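You operate a simulated robot arm through the tools that you are given. There is no shell and no other tool. Be economical: measure what you need, move in short steps, check, and stop when the job is done.

Carry out the task below with a simulated robot arm. There is one attempt and no reset: what you move stays moved.

TASK
Put the white-handled jug on the top of the mixing bench away on the top of the side table. Then take the weight brick from the top of the mixing bench and leave it on the top of the side table.

It is judged by the outcome, as a careful person would: the job done as asked, and still so three seconds after it is handed in. It fails if anything else is knocked over, pushed out of place, dropped, spilled or broken.

THE ROBOT
A 6-joint arm with a two-finger parallel gripper, fixed in place. Base frame: the origin is at the foot of the arm, x ahead of it, y to its left, z up; the work surface is at about z = 74. Lengths are in cm, angles in rad, forces in N, time in s.
With the tool pointing down near the work surface it reaches from about 20 to 64 cm from the base axis. Its first joint turns from -1.152 to 1.152 rad. Payload 2.7 kg.
Tool frame: the origin (TCP) lies between the finger pads and is the grasp point; the fingertips stand 2.3 cm ahead of it; z points along the fingers, y is the line along which they close. The gripper opens to 9.4 cm. The fingers are 3.8 cm wide and 1 cm thick; the gripper's body (5.4 by 9.6 cm) begins 3.9 cm behind the TCP.
Orientation is that of the tool frame in the base frame, as a unit quaternion [x, y, z, w]. With the fingers straight down and closing along the base's y, the tool's x points along the base's -x, its y along +y and its z along -z.

THE INTERFACE
- The arm moves only by the tool nudge_tool. Its argument "steps" is text: rows parted by semicolons, each of 6 numbers parted by spaces: the shift along the tool's x, y, z in cm, then the turn, a rotation vector about the tool's x, y, z in rad. In form: tx ty tz rx ry rz; .... A call has 1 to 10 rows; each row shifts and turns the commanded pose from where the row before left it, along the tool's axes as they then stand. "fingers" is the opening, from 0 (shut) to 1 (fully open), set as the call begins (left out, the last holds). A row lasts 0.2 s, in which the tool goes at most 5 cm and 0.15 rad; a call with a longer step from one row to the next is refused whole, and so is a gripper value outside its range. A pose out of reach is approached as far as the arm can. The call stops where the force on the tool passes 40 N (or 10 N more than at its start, if that is more) or the arm is blocked; 0.2 s more then pass. The fingers move at their own pace (about 4.5 cm/s each) and stop on an object; they squeeze with about 42 N. The grip force told is the motor's: it shows also when the fingers shut on nothing. Time passes only in rows, and 0.2 s behind the last, so rows that do not move let the fingers close. It gives the time, the measured TCP pose, the force on the tool (base axes), the opening and the grip force at its end, in the units of the frame above (readings bear some noise).
- Cameras (640 x 400 px; columns grow to the right, rows downward): "scene" is fixed at [5.7, -44.05, 137.99]; the picture's right is [0.85, -0.53, 0.00], its down [-0.41, -0.65, -0.64] and it looks along [0.34, 0.54, -0.77] (base axes); focal length 322 px, centre (320, 200). "wrist" rides on the gripper at [-3.9, 0, -4.4] in the tool frame; the picture's right is [0.00, -1.00, 0.00], its down [0.97, 0.00, -0.24] and it looks along [0.24, 0.00, 0.97] (tool axes); focal length 218 px, centre (320, 200).
- get_image(camera): a new picture of that camera. No time passes.
- point_at(camera, pixels): there is no depth. For up to 12 entries [column, row, z] of the newest picture of that camera ("zoom" is the newest enlarged one), the place [x, y] in the base frame at which the ray of that pixel passes the height z, good to about 0.2 cm, but the place of the scene camera against the robot may be out by one fixed shift of up to 1.2 cm in any direction. No time passes.
- enlarge(camera, box): a new picture of the part [left, top, right, bottom] of that camera's present view, enlarged. No time passes.
- finish_job(): hands the job in; it is judged then, once.

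Work in short steps. Measure before you move; look again where a grasp or a placing could have gone wrong, and mend it. You have 80 turns and 38 pictures in all, the two below and enlarged ones among them. Open the gripper and draw the arm clear of the work before you hand the job in, unless the task says otherwise; then end with one line.

The tools are called after ">>>" as name(argument=value, ...) on one line, values as JSON. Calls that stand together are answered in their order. nudge_tool: Moves the arm, as the interface text tells. Its arguments: {"type":"object","properties":{"steps":{"type":"string"},"fingers":{"type":"number"}},"required":["steps"]} The other tools are called the same way: get_image (camera) takes a picture; point_at (camera, pixels) gives the place at which the rays of pixels pass given heights; enlarge (camera, box) takes an enlarged picture of a part of a camera's view; finish_job () hands the job in.

At the start:

```text
time: 0.0
tool_pos: [43.94, -18.97, 105.62]
orientation: [0.0, 1.0, 0.0, 0.0]
ft_force: [0.4, 0.6, -0.3]
width: 9.39
gripper_force: 0.1
```

scene: 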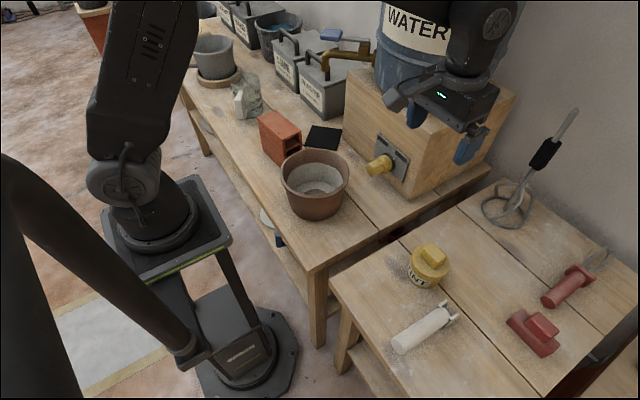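
wrist: 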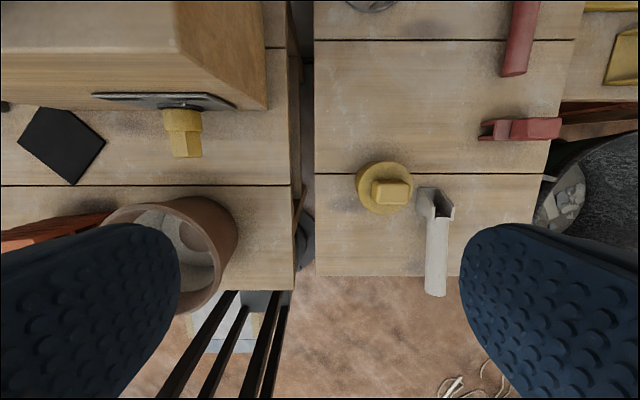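

I start by looking closely at both tables, to find the jug and the brick.

>>> enlarge(camera="scene", box=[160, 0, 400, 150])

>>> enlarge(camera="scene", box=[220, 90, 460, 240])

>>> enlarge(camera="scene", box=[340, 200, 640, 400])

```text
2.67 times, centred on (280, 75) of scene
```

zoom: 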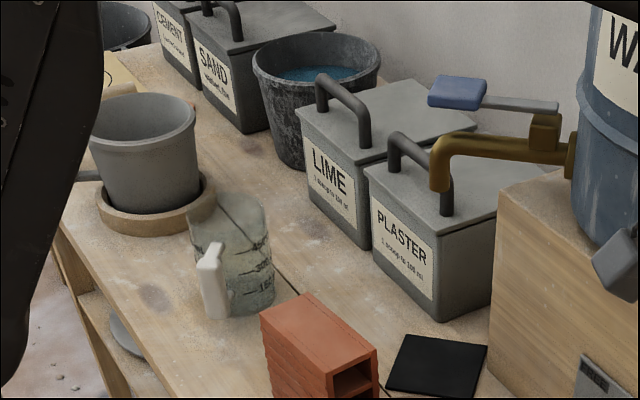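

```text
2.67 times, centred on (340, 165) of scene
```

zoom: 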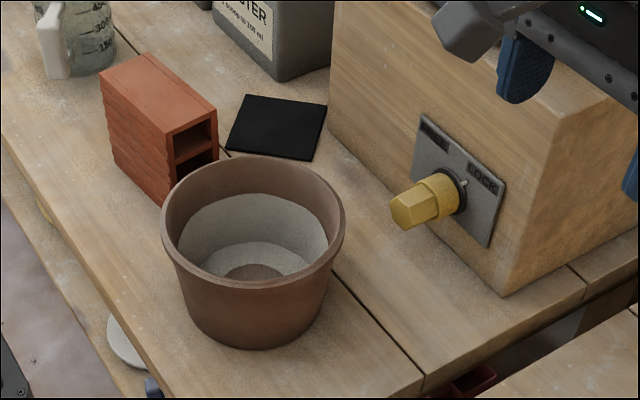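

```text
2.00 times, centred on (490, 300) of scene
```

zoom: 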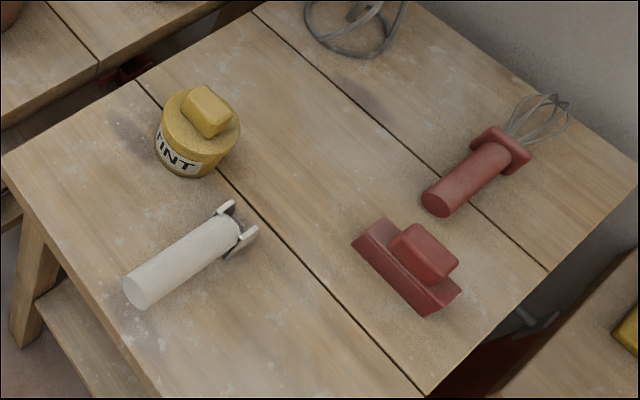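

The jug is the clear graduated one at about scene (247,97), and the brick is the orange hollow one at (280,138). The right-hand table looks like the side table. I measure both objects and the free space.

>>> point_at(camera="scene", pixels=[[248, 115, 74], [262, 108, 74], [241, 118, 74], [259, 118, 82], [276, 109, 82], [301, 131, 82], [283, 143, 82], [283, 165, 74], [300, 157, 74], [319, 160, 86], [347, 165, 84], [315, 212, 74]])

>>> point_at(camera="wrist", pixels=[[385, 187, 80], [440, 200, 76], [436, 295, 76], [520, 128, 76], [515, 72, 76], [318, 276, 74], [315, 40, 74], [540, 180, 74], [294, 290, 74], [187, 155, 84], [236, 230, 86], [575, 40, 74]])

>>> point_at(camera="scene", pixels=[[430, 282, 74], [393, 350, 74], [455, 312, 74], [330, 285, 74], [495, 178, 74], [505, 225, 74], [507, 320, 74], [545, 303, 74], [540, 355, 74], [235, 85, 86], [257, 75, 86], [236, 112, 75]])

```text
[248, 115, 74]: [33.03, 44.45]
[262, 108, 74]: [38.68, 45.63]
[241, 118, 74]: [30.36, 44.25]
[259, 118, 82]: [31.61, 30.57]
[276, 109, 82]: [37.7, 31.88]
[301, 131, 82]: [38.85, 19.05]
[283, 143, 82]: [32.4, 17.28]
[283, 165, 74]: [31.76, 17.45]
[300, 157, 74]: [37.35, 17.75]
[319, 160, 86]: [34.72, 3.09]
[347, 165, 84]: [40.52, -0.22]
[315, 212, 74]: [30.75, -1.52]
```

```text
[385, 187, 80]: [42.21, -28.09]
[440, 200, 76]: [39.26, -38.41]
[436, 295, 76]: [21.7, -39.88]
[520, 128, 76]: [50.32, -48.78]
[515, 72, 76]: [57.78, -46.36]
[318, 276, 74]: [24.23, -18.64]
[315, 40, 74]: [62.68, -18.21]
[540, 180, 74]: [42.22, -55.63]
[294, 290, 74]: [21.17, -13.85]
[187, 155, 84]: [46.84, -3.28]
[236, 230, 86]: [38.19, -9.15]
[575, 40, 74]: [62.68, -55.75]
```

```text
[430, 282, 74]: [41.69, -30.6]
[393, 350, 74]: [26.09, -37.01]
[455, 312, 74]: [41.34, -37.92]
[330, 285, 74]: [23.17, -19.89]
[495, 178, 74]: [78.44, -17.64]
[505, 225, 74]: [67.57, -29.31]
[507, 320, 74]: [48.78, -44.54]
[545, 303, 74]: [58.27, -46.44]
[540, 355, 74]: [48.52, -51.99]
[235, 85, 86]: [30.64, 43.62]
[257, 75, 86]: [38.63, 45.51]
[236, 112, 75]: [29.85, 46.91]
```

I measure the box, tap and barrel, so the arm can sweep to the jug without touching them.

>>> point_at(camera="scene", pixels=[[325, 62, 100], [325, 62, 95], [325, 62, 105], [365, 40, 100], [347, 75, 95], [347, 75, 92], [345, 145, 74], [408, 197, 74], [460, 132, 92], [320, 36, 105], [378, 95, 95], [330, 28, 108]])

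>>> point_at(camera="wrist", pixels=[[180, 50, 92], [180, 50, 95], [267, 108, 74], [185, 155, 80]])

```text
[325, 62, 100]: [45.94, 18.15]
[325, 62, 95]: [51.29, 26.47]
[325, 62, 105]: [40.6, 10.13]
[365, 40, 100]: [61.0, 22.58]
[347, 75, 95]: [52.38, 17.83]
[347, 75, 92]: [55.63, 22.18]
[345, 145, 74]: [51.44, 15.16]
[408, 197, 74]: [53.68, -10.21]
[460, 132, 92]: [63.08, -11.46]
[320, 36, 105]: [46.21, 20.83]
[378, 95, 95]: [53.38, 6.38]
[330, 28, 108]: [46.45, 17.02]
```

```text
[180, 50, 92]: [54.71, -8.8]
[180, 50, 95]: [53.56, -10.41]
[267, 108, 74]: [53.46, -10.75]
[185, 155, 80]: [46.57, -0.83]
```

The box starts at x≈53, and the tap reaches to about x 46–51 at y 17–27. I pull in to x≈32 and sweep left at z≈105 to look down at the jug.

>>> nudge_tool(steps="4 0 0 0 0 0;4 0 0 0 0 0;4 0 0 0 0 0;0 4.5 0 0 0 0;0 4.5 0 0 0 0;0 4.5 0 0 0 0;0 4.5 0 0 0 0;0 4.5 0 0 0 0;0 4.5 0 0 0 0;0 4.5 0 0 0 0")

>>> nudge_tool(steps="0 4.5 0 0 0 0;0 4.5 0 0 0 0;0 4.5 0 0 0 0;0 4 0 0 0 0;0 0 0 0 0 0")

>>> get_image(camera="wrist")

>>> get_image(camera="scene")

```text
time: 2.2
tool_pos: [31.88, 12.43, 105.38]
orientation: [0.001, 1.0, 0.0, 0.0]
ft_force: [0.4, 0.4, -1.1]
width: 9.4
gripper_force: 0.1
```

```text
time: 3.4
tool_pos: [31.98, 30.17, 105.66]
orientation: [0.0, 1.0, 0.0, 0.0]
ft_force: [-0.3, -0.3, 0.3]
width: 9.4
gripper_force: 0.1
```

```text
32 pictures are left
```

wrist: 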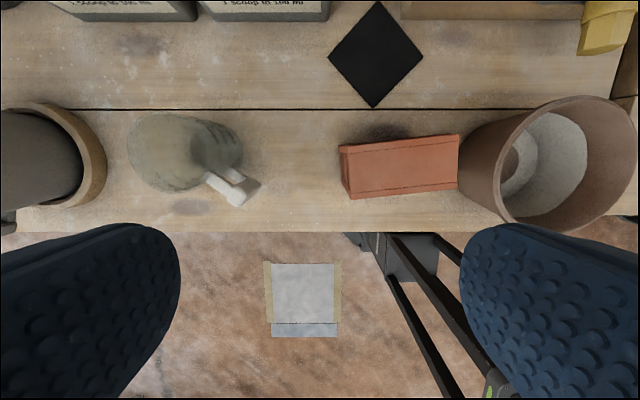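

```text
31 pictures are left
```

scene: 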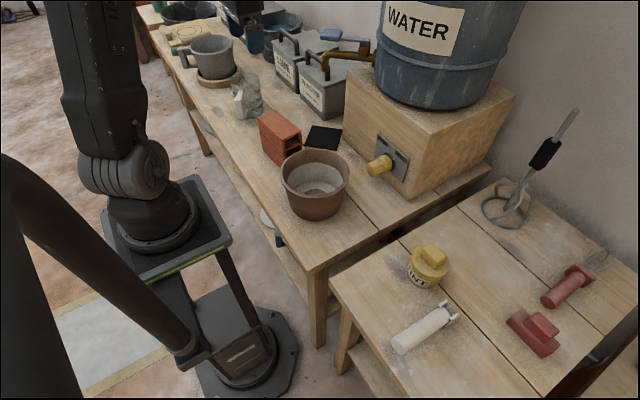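

>>> enlarge(camera="wrist", box=[80, 80, 300, 220])

>>> point_at(camera="wrist", pixels=[[152, 150, 74], [130, 150, 74], [243, 150, 86], [243, 150, 84], [200, 118, 84], [235, 205, 84], [250, 188, 84], [345, 152, 82], [460, 138, 82], [460, 187, 82], [350, 198, 82], [342, 190, 74]])

```text
2.86 times, centred on (190, 150) of wrist
```

zoom: 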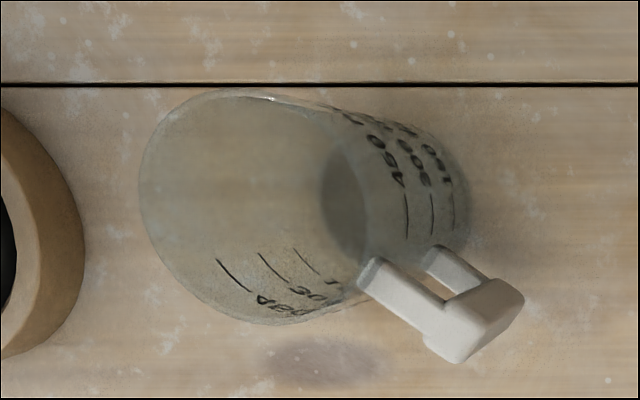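

```text
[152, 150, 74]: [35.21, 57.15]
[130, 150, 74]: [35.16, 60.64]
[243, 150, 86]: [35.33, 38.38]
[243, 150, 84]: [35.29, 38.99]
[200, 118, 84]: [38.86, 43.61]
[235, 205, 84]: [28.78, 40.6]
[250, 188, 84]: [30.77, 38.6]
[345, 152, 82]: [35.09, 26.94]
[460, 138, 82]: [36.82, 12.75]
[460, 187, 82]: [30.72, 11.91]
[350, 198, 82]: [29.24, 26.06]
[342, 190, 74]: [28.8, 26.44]
```

The jug's rim is about 9 cm across, which is close to the gripper's full opening. I move straight over it to measure the rim, body and handle better.

>>> nudge_tool(steps="0 4.5 0 0 0 0;0 4.5 0 0 0 0;0 4.5 0 0 0 0;0 3.3 0 0 0 0;0 0 0 0 0 0")

>>> get_image(camera="wrist")

>>> enlarge(camera="wrist", box=[240, 80, 400, 220])

>>> enlarge(camera="scene", box=[170, 40, 330, 140])

```text
time: 4.6
tool_pos: [31.93, 47.02, 105.65]
orientation: [0.002, 1.0, 0.0, -0.001]
ft_force: [0.6, 0.3, 0.2]
width: 9.41
gripper_force: 0.0
```

```text
29 pictures are left
```

wrist: 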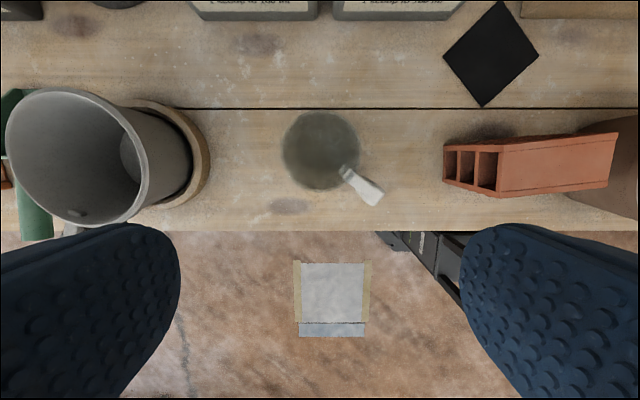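

```text
2.86 times, centred on (320, 150) of wrist
```

zoom: 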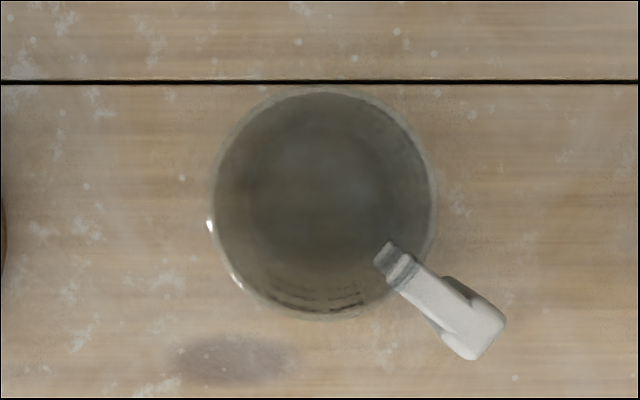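

```text
4.00 times, centred on (250, 90) of scene
```

zoom: 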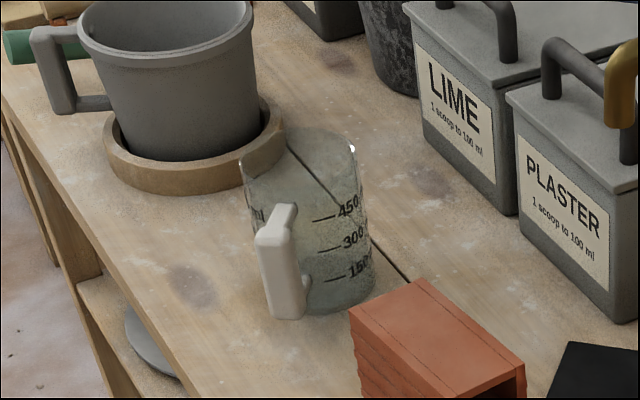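

From the two views (parallax), the jug's centre is at about (35.3, 46.9), with its rim at z≈85.3 and 8.8 cm across. The handle points along (-0.63,-0.78) out to r≈9.2, is 2.4 cm wide and tops out at z≈83.7. I'll grip the handle from above, closing across it, so I move over (30.6, 41.2) and turn -0.89 about tool z.

>>> nudge_tool(steps="1.3 -2.9 0 0 0 0;0 -2.96 0 0 0 0;0 0 0 0 0 -0.148;0 0 0 0 0 -0.148;0 0 0 0 0 -0.148;0 0 0 0 0 -0.148;0 0 0 0 0 -0.148;0 0 0 0 0 -0.148;0 0 5 0 0 0;0 0 0 0 0 0", fingers=0.65)

>>> get_image(camera="wrist")

```text
time: 6.8
tool_pos: [30.54, 40.98, 100.45]
orientation: [-0.43, 0.903, 0.0, -0.001]
ft_force: [0.1, 0.5, -0.4]
width: 6.1
gripper_force: 0.0
```

```text
26 pictures are left
```

wrist: 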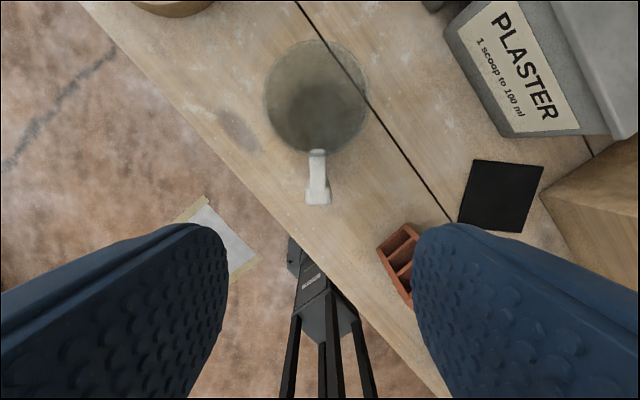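

The handle lies at column 317, lined up with the tool x axis, and its outer end is about 1.6 cm beyond the TCP. I shift +0.3 in y and come down to z≈82, then look before closing.

>>> nudge_tool(steps="0 0.25 4 0 0 0;0 0 4 0 0 0;0 0 3.5 0 0 0;0 0 2.5 0 0 0;0 0 2.3 0 0 0;0 0 2 0 0 0;0 0 0 0 0 0")

>>> get_image(camera="wrist")

>>> enlarge(camera="scene", box=[170, 20, 330, 120])

```text
time: 8.4
tool_pos: [30.09, 41.16, 82.23]
orientation: [-0.429, 0.903, 0.0, 0.0]
ft_force: [0.5, -0.4, 0.2]
width: 6.07
gripper_force: 0.2
```

```text
25 pictures are left
```

wrist: 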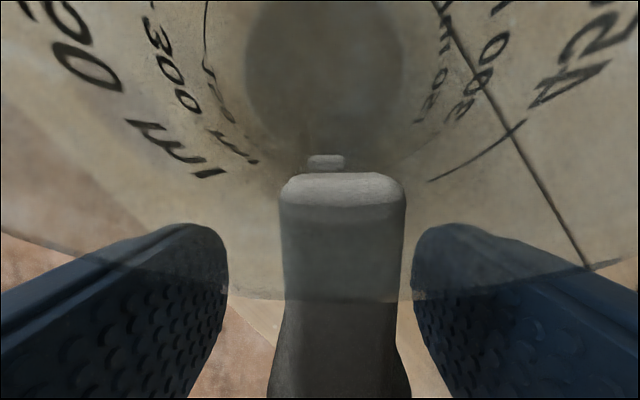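

```text
4.00 times, centred on (250, 70) of scene
```

zoom: 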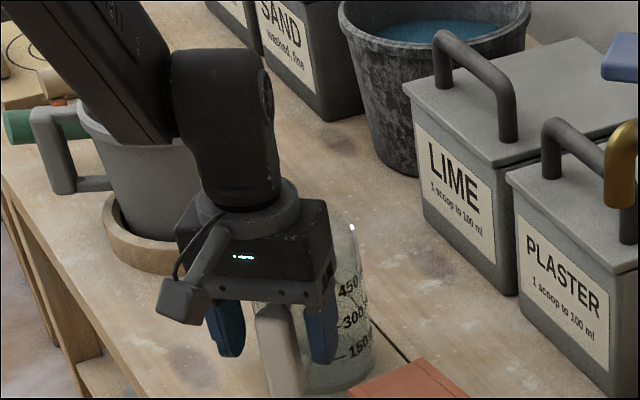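

The fingers straddle the handle, which is at columns 283–405, slightly right of centre. I shift 0.3 in −y and close.

>>> nudge_tool(steps="0 -0.3 0 0 0 0;0 0 0 0 0 0")

>>> nudge_tool(steps="0 0 0 0 0 0;0 0 0 0 0 0;0 0 0 0 0 0;0 0 0 0 0 0", fingers=0)

>>> nudge_tool(steps="0 0 -1 0 0 0;0 0 -1 0 0 0;0 0 -1 0 0 0;0 0 0 0 0 0")

>>> enlarge(camera="scene", box=[170, 20, 330, 120])

```text
time: 9.0
tool_pos: [30.39, 41.08, 82.32]
orientation: [-0.429, 0.903, 0.0, 0.0]
ft_force: [-0.5, 0.1, 0.1]
width: 6.14
gripper_force: 0.2
```

```text
time: 10.0
tool_pos: [30.4, 40.96, 82.34]
orientation: [-0.429, 0.903, -0.001, 0.0]
ft_force: [-0.2, 0.8, -0.3]
width: 2.58
gripper_force: 42.1
```

```text
time: 11.0
tool_pos: [30.62, 41.02, 85.34]
orientation: [-0.429, 0.903, 0.0, 0.0]
ft_force: [0.4, -0.4, -1.0]
width: 2.55
gripper_force: 42.0
```

```text
4.00 times, centred on (250, 70) of scene
```

zoom: 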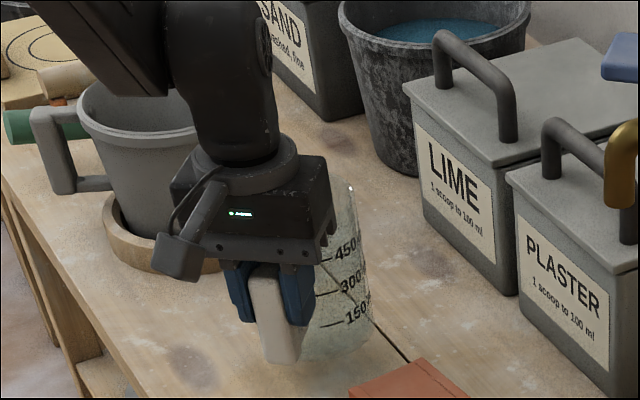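

The jug is gripped (width 2.55) and hangs upright, weighing only about 1 N. I lift it to z≈103 and sweep in −y at x≈30, so the jug stays at x<40, clear of the tap.

>>> nudge_tool(steps="0 0 -3 0 0 0;0 0 -4 0 0 0;0 0 -4 0 0 0;0 0 -4 0 0 0;0 0 -3 0 0 0;1.6 -1.3 0 0 0 0;3.1 -2.52 0 0 0 0;3.1 -2.52 0 0 0 0;3.1 -2.52 0 0 0 0;3.1 -2.52 0 0 0 0")

>>> nudge_tool(steps="3.1 -2.52 0 0 0 0;3.1 -2.52 0 0 0 0;3.1 -2.52 0 0 0 0;3.1 -2.52 0 0 0 0;3.1 -2.52 0 0 0 0;1.5 -1.2 0 0 0 0;0 0 0 0 0 0")

>>> get_image(camera="scene")

```text
time: 13.2
tool_pos: [30.58, 22.98, 103.28]
orientation: [-0.43, 0.903, 0.0, 0.0]
ft_force: [0.0, -0.3, -2.2]
width: 2.54
gripper_force: 42.1
```

```text
time: 14.8
tool_pos: [30.55, 1.24, 103.19]
orientation: [-0.43, 0.903, 0.0, 0.001]
ft_force: [0.2, 0.0, -2.3]
width: 2.57
gripper_force: 41.8
```

```text
22 pictures are left
```

scene: 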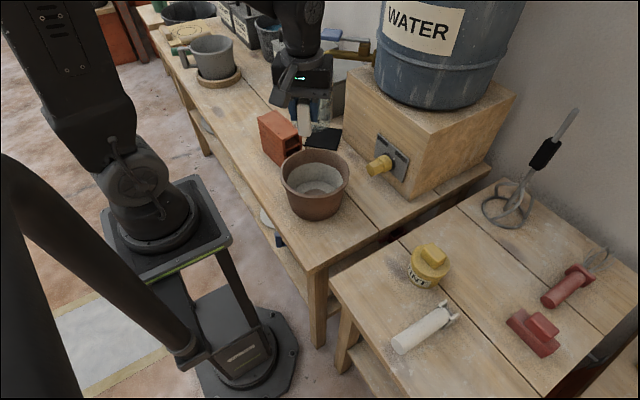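

All is clear. I continue to above the front-left area of the side table, aiming for the jug's centre at about (32,-26).

>>> nudge_tool(steps="3.49 -2.27 0 0 0 0;3.49 -2.27 0 0 0 0;3.49 -2.27 0 0 0 0;3.49 -2.27 0 0 0 0;3.49 -2.27 0 0 0 0;3.49 -2.27 0 0 0 0;3.49 -2.27 0 0 0 0;3.49 -2.27 0 0 0 0;0 0 0 0 0 0")

>>> get_image(camera="scene")

>>> get_image(camera="wrist")

```text
time: 16.8
tool_pos: [27.3, -31.83, 103.57]
orientation: [-0.43, 0.903, 0.0, 0.001]
ft_force: [-0.5, -0.2, -1.4]
width: 2.54
gripper_force: 42.0
```

```text
21 pictures are left
```

scene: 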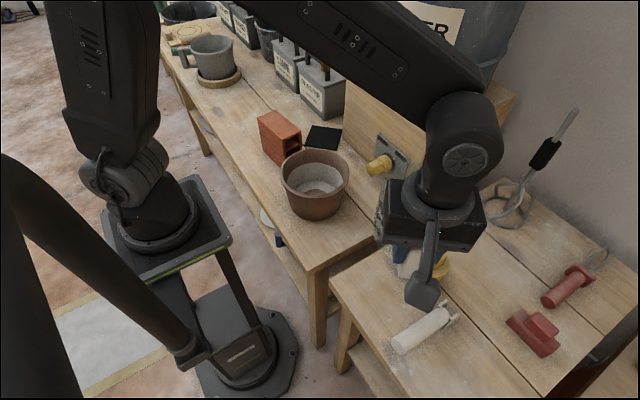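

```text
20 pictures are left
```

wrist: 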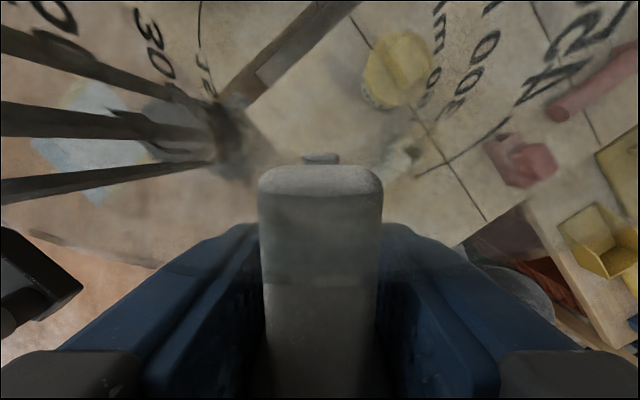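

The jug hangs over free table, with the tin about 2.5 cm clear of it. I lower it in steps, slowing near contact (expected at TCP z≈82.3).

>>> nudge_tool(steps="0 0 4 0 0 0;0 0 4 0 0 0;0 0 4 0 0 0;0 0 3 0 0 0;0 0 2 0 0 0;0 0 2 0 0 0;0 0 0 0 0 0")

>>> get_image(camera="scene")

>>> enlarge(camera="scene", box=[330, 220, 490, 370])

```text
time: 18.4
tool_pos: [27.01, -32.13, 84.64]
orientation: [-0.429, 0.903, 0.0, 0.0]
ft_force: [0.0, 0.7, -1.5]
width: 2.55
gripper_force: 41.7
```

```text
19 pictures are left
```

scene: 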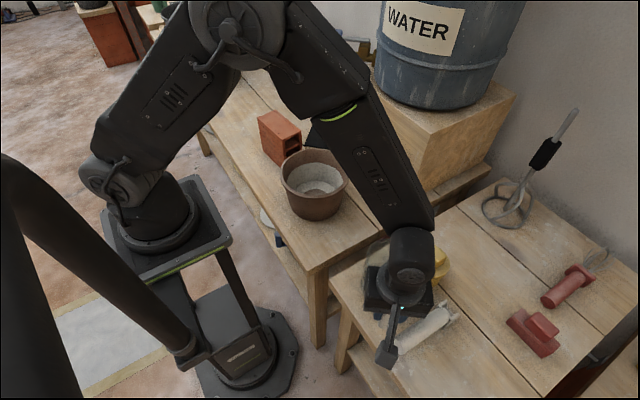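

```text
2.67 times, centred on (410, 295) of scene
```

zoom: 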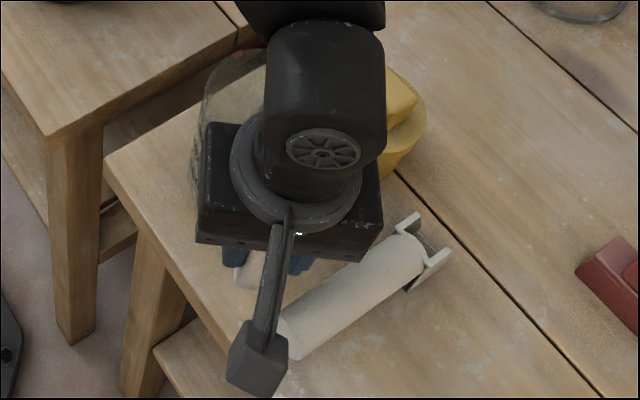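

The box on the bracket is about 9 cm above TCP level, so it clears the roller. I lower the last 2 cm gently.

>>> nudge_tool(steps="0 0 0.6 0 0 0;0 0 0.6 0 0 0;0 0 0.4 0 0 0;0 0 0.3 0 0 0;0 0 0 0 0 0")

>>> nudge_tool(steps="0 0 0.2 0 0 0;0 0 0.2 0 0 0;0 0 0 0 0 0")

```text
time: 19.6
tool_pos: [27.13, -32.12, 82.49]
orientation: [-0.429, 0.904, 0.001, -0.001]
ft_force: [0.1, -0.1, -1.0]
width: 2.56
gripper_force: 42.0
```

```text
time: 20.4
tool_pos: [27.21, -32.09, 82.27]
orientation: [-0.429, 0.903, -0.001, 0.0]
ft_force: [-6.3, 3.1, 21.3]
width: 2.58
gripper_force: 41.9
```

It touched at TCP z≈82.3, with an upward force of 21 N. I ease back a little, open partway, then lift straight up.

>>> nudge_tool(steps="0 0 -0.15 0 0 0;0 0 0 0 0 0")

>>> nudge_tool(steps="0 0 0 0 0 0;0 0 0 0 0 0;0 0 0 0 0 0", fingers=0.5)

>>> nudge_tool(steps="0 0 -1 0 0 0;0 0 -2 0 0 0;0 0 -4 0 0 0;0 0 -4 0 0 0;0 0 -4 0 0 0;0 0 -4 0 0 0;0 0 -3 0 0 0;0 0 0 0 0 0")

>>> get_image(camera="scene")

>>> get_image(camera="wrist")

```text
time: 21.0
tool_pos: [27.29, -32.09, 82.28]
orientation: [-0.429, 0.903, -0.001, 0.0]
ft_force: [-1.9, -2.0, 6.4]
width: 2.58
gripper_force: 41.8
```

```text
time: 21.8
tool_pos: [27.16, -32.04, 82.25]
orientation: [-0.429, 0.903, 0.0, 0.0]
ft_force: [-0.4, 0.2, 1.0]
width: 4.67
gripper_force: 0.1
```

```text
time: 23.6
tool_pos: [27.3, -31.86, 104.37]
orientation: [-0.429, 0.903, -0.001, 0.0]
ft_force: [-0.3, -0.5, 0.2]
width: 4.71
gripper_force: 0.1
```

```text
17 pictures are left
```

scene: 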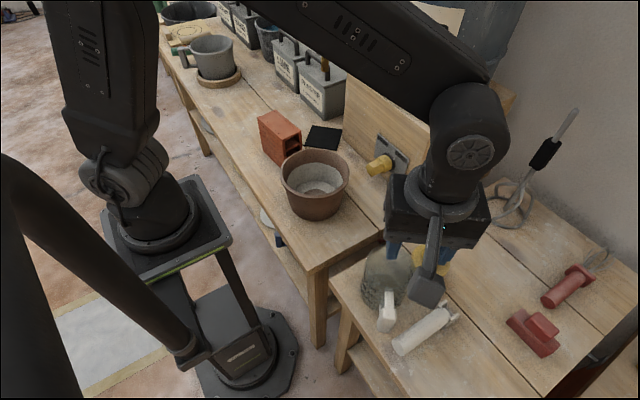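

```text
16 pictures are left
```

wrist: 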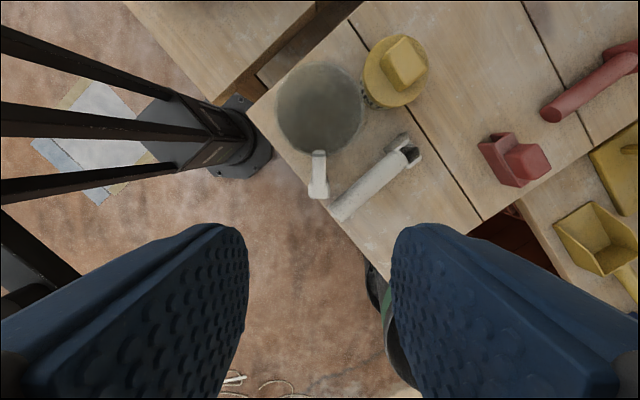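

The jug stands safely on the side table. Now the brick: I sweep back over it and turn so the fingers will close across its narrow side.

>>> nudge_tool(steps="-3.57 2.58 0 0 0 0;-3.57 2.58 0 0 0 0;-3.57 2.58 0 0 0 0;-3.57 2.58 0 0 0 0;-3.57 2.58 0 0 0 0;-3.57 2.58 0 0 0 0;-3.57 2.58 0 0 0 0;-3.57 2.58 0 0 0 0;-3.57 2.58 0 0 0 0;-3.57 2.58 0 0 0 0", fingers=1)

>>> nudge_tool(steps="-3.57 2.58 0 0 0 0;-3.57 2.58 0 0 0 0;0 0 0 0 0 -0.135;0 0 0 0 0 -0.135;0 0 0 0 0 -0.135;0 0 0 0 0 -0.135;0 0 0 0 0 -0.135;0 0 0 0 0 -0.125;0 0 0 0 0 0")

>>> get_image(camera="wrist")

```text
time: 25.8
tool_pos: [29.45, 12.04, 104.23]
orientation: [-0.429, 0.903, 0.0, 0.0]
ft_force: [0.6, 0.5, 0.4]
width: 9.42
gripper_force: 0.1
```

```text
time: 27.8
tool_pos: [30.24, 20.66, 104.3]
orientation: [0.748, -0.664, 0.0, 0.0]
ft_force: [0.1, 0.4, 0.0]
width: 9.37
gripper_force: 0.1
```

```text
15 pictures are left
```

wrist: 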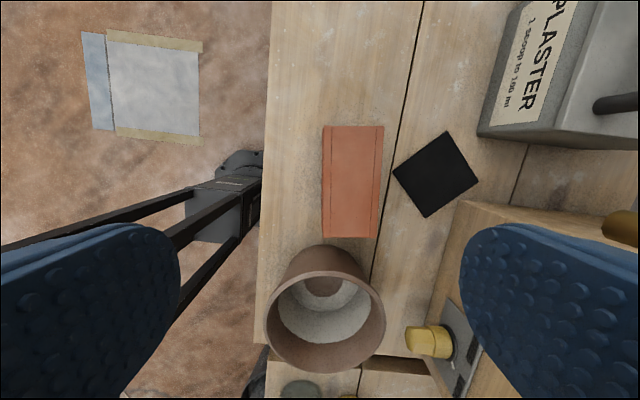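

The brick's top is at z≈86, its centre is about (33.6, 21.4), and it is ~6.2 cm wide (columns 324–380). I move over it, come down partway and check the centring.

>>> nudge_tool(steps="-0.3 -3.4 0 0 0 0.03;0 0 3 0 0 0;0 0 3 0 0 0;0 0 2.5 0 0 0;0 0 0 0 0 0")

>>> get_image(camera="wrist")

>>> get_image(camera="scene")

```text
time: 29.0
tool_pos: [33.45, 21.32, 95.89]
orientation: [0.736, -0.677, 0.0, 0.0]
ft_force: [-1.0, -0.3, 0.0]
width: 9.4
gripper_force: 0.1
```

```text
14 pictures are left
```

wrist: 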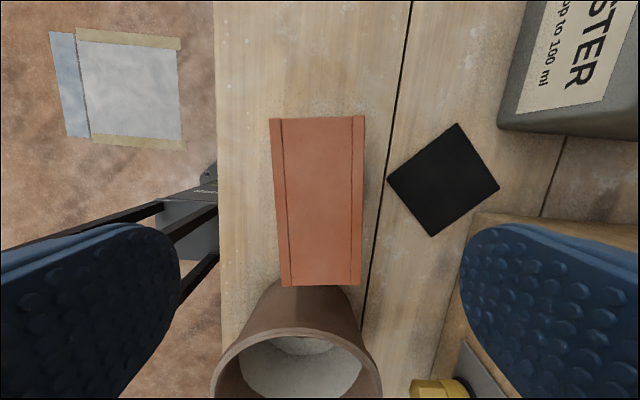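

```text
13 pictures are left
```

scene: 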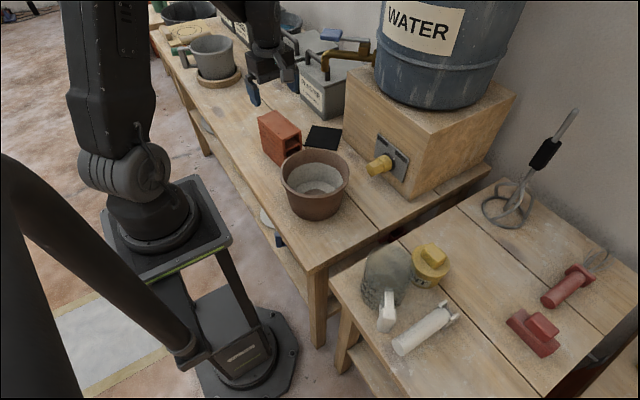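

The brick is centred laterally, at columns 275–362 on the middle row. Lengthwise its centre is about 0.6 cm further along tool x, so I shift that much and come down to z≈83.

>>> nudge_tool(steps="0.6 0 3 0 0 0;0 0 3 0 0 0;0 0 3 0 0 0;0 0 2 0 0 0;0 0 1 0 0 0;0 0 0.9 0 0 0;0 0 0 0 0 0")

>>> nudge_tool(steps="0 0 0 0 0 0;0 0 0 0 0 0;0 0 0 0 0 0;0 0 0 0 0 0", fingers=0)

>>> nudge_tool(steps="0 0 -0.7 0 0 0;0 0 -0.8 0 0 0;0 0 -1 0 0 0;0 0 0 0 0 0")

>>> enlarge(camera="scene", box=[190, 60, 380, 210])

```text
time: 30.6
tool_pos: [33.44, 20.86, 82.87]
orientation: [0.737, -0.676, 0.0, 0.0]
ft_force: [0.8, 0.0, 0.1]
width: 9.39
gripper_force: 0.1
```

```text
time: 31.6
tool_pos: [33.48, 20.82, 82.83]
orientation: [0.737, -0.676, 0.0, 0.0]
ft_force: [1.8, 0.1, 1.4]
width: 6.0
gripper_force: 42.2
```

```text
time: 32.6
tool_pos: [33.56, 20.77, 85.3]
orientation: [0.737, -0.676, 0.0, 0.0]
ft_force: [0.3, -1.0, -6.2]
width: 5.98
gripper_force: 42.3
```

```text
2.67 times, centred on (285, 135) of scene
```

zoom: 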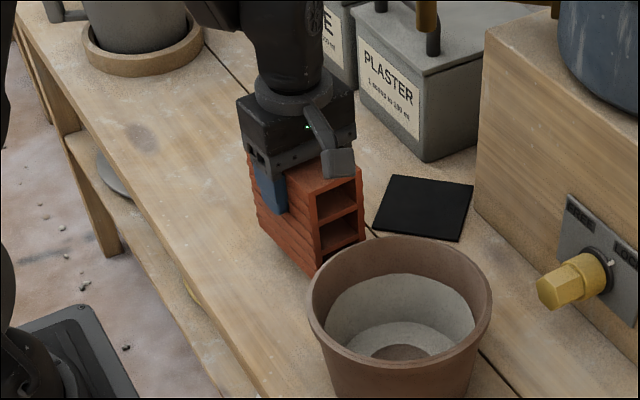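

The brick is lifted (6 N, width 6.0). I raise it to z≈104 so its bottom is around 95, then sweep in −y.

>>> nudge_tool(steps="0 0 -3 0 0 0;0 0 -4 0 0 0;0 0 -4 0 0 0;0 0 -4 0 0 0;0 0 -3.5 0 0 0;2 0.17 0 0 0 0;4.18 0.36 0 0 0 0;4.18 0.36 0 0 0 0;4.18 0.36 0 0 0 0;4.18 0.36 0 0 0 0")

>>> nudge_tool(steps="4.18 0.36 0 0 0 0;4.18 0.36 0 0 0 0;4.18 0.36 0 0 0 0;4.18 0.36 0 0 0 0;4.18 0.36 0 0 0 0;4.18 0.36 0 0 0 0;4 0.35 0 0 0 0;0 0 0 0 0 0")

>>> get_image(camera="wrist")

>>> get_image(camera="scene")

```text
time: 34.8
tool_pos: [33.59, 1.89, 104.0]
orientation: [0.737, -0.676, 0.0, 0.0]
ft_force: [-0.5, 0.2, -5.7]
width: 6.0
gripper_force: 41.6
```

```text
time: 36.6
tool_pos: [33.57, -27.48, 103.85]
orientation: [0.737, -0.676, 0.0, -0.001]
ft_force: [-0.3, 0.6, -6.6]
width: 6.03
gripper_force: 41.9
```

```text
11 pictures are left
```

wrist: 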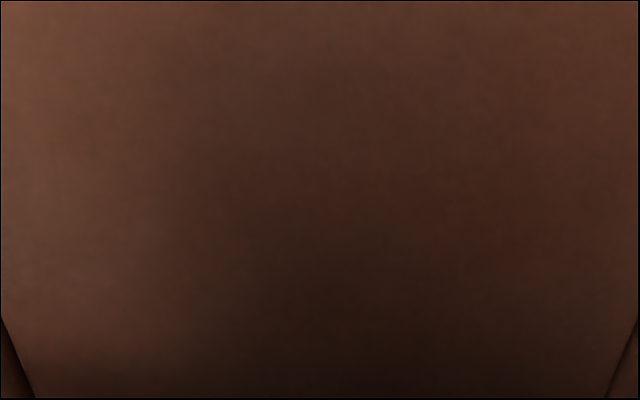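

```text
10 pictures are left
```

scene: 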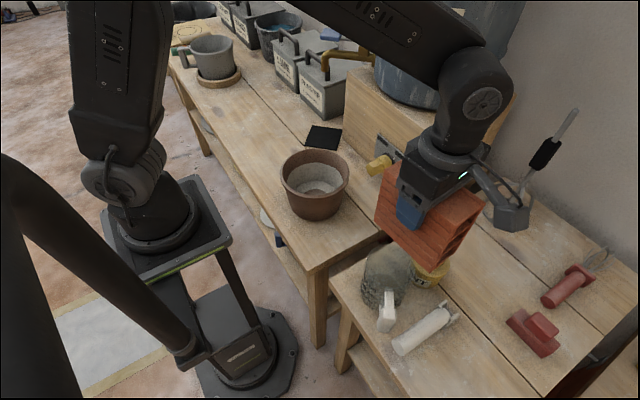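

The wrist view is blocked by the brick, but the scene shows it hanging well above the jug. I extend to about (53,-30), the clear patch beyond the tin.

>>> nudge_tool(steps="0.83 -3.84 0 0 0 0;0.83 -3.84 0 0 0 0;0.83 -3.84 0 0 0 0;0.83 -3.84 0 0 0 0;0.83 -3.84 0 0 0 0;0 0 0 0 0 0")

>>> get_image(camera="scene")

```text
time: 38.0
tool_pos: [52.86, -29.66, 103.8]
orientation: [0.737, -0.676, -0.002, 0.0]
ft_force: [-0.2, 0.4, -5.3]
width: 5.99
gripper_force: 42.0
```

```text
9 pictures are left
```

scene: 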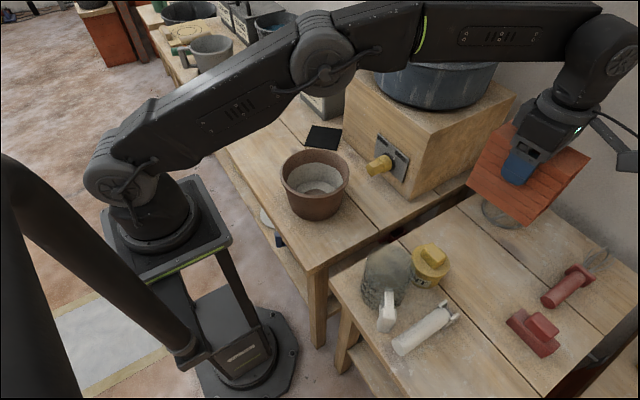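

The footprint projects to about pixel (465,255), which is free table between the tin, the mixer and the red tools. I lower most of the way and check.

>>> nudge_tool(steps="0 0 4 0 0 0;0 0 4 0 0 0;0 0 4 0 0 0;0 0 3 0 0 0;0 0 2 0 0 0;0 0 1.5 0 0 0;0 0 0 0 0 0")

>>> get_image(camera="scene")

```text
time: 39.6
tool_pos: [53.11, -29.53, 85.38]
orientation: [0.737, -0.676, 0.001, 0.0]
ft_force: [0.9, -0.8, -6.2]
width: 6.0
gripper_force: 42.3
```

```text
8 pictures are left
```

scene: 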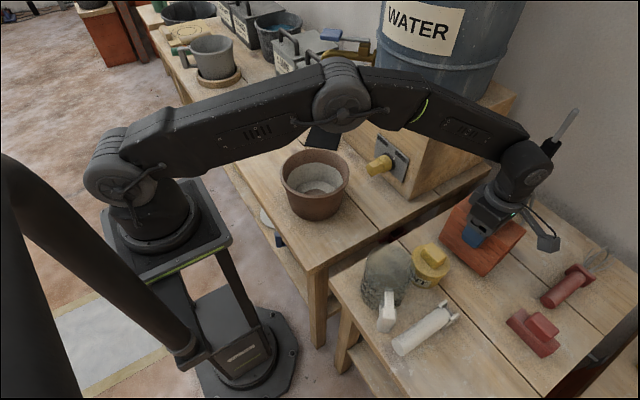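

The position is good and clear of everything. I set it down the remaining ~2.5 cm gently.

>>> nudge_tool(steps="0 0 0.8 0 0 0;0 0 0.7 0 0 0;0 0 0.4 0 0 0;0 0 0.3 0 0 0;0 0 0 0 0 0")

>>> nudge_tool(steps="0 0 0.2 0 0 0;0 0 0.2 0 0 0;0 0 0 0 0 0")

```text
time: 40.8
tool_pos: [53.04, -29.66, 83.11]
orientation: [0.737, -0.676, 0.0, -0.001]
ft_force: [-0.1, 0.8, -6.7]
width: 5.99
gripper_force: 42.1
```

```text
time: 41.6
tool_pos: [53.06, -29.72, 82.82]
orientation: [0.737, -0.676, 0.0, 0.0]
ft_force: [-1.1, -1.8, -1.4]
width: 6.0
gripper_force: 41.8
```

The force reading is falling, so it is at the table. One more tiny step, then I release.

>>> nudge_tool(steps="0 0 0.1 0 0 0;0 0 0 0 0 0")

>>> nudge_tool(steps="0 0 0 0 0 0;0 0 0 0 0 0;0 0 0 0 0 0;0 0 0 0 0 0", fingers=0.9)

>>> nudge_tool(steps="0 0 -1 0 0 0;0 0 -2 0 0 0;0 0 -4 0 0 0;0 0 -4 0 0 0;0 0 -4 0 0 0;0 0 -4 0 0 0;0 4 -2 0 0 0;0 4 0 0 0 0;0 4 0 0 0 0;0 0 0 0 0 0")

>>> get_image(camera="scene")

>>> get_image(camera="wrist")

```text
time: 42.2
tool_pos: [53.01, -29.7, 82.78]
orientation: [0.737, -0.676, 0.0, -0.001]
ft_force: [-5.5, -0.4, 8.8]
width: 5.99
gripper_force: 41.5
```

```text
time: 43.2
tool_pos: [53.22, -29.56, 82.66]
orientation: [0.737, -0.676, 0.0, 0.0]
ft_force: [-0.2, 0.8, 0.0]
width: 8.45
gripper_force: 0.1
```

```text
time: 45.4
tool_pos: [40.96, -30.98, 103.91]
orientation: [0.737, -0.676, 0.0, 0.001]
ft_force: [-0.1, 0.3, 0.4]
width: 8.45
gripper_force: 0.0
```

```text
7 pictures are left
```

scene: 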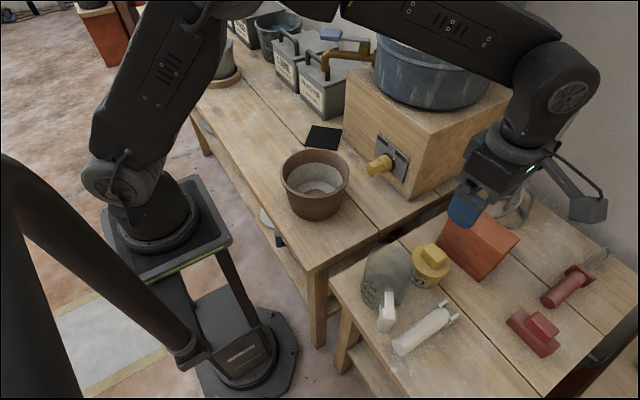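

```text
6 pictures are left
```

wrist: 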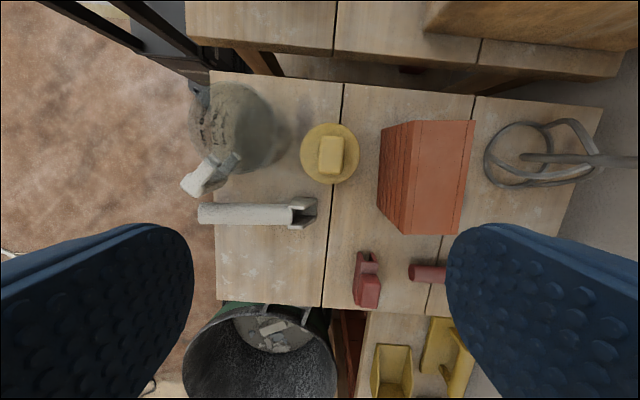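

Both items stand on the side table with nothing else disturbed, and the arm is clear with the gripper open, so I hand the job in.

>>> finish_job()

```text
The job is handed in.
```

The white-handled jug and the weight brick are both standing on the side table. The last pictures show nothing else moved, and the arm is drawn clear with the gripper open.
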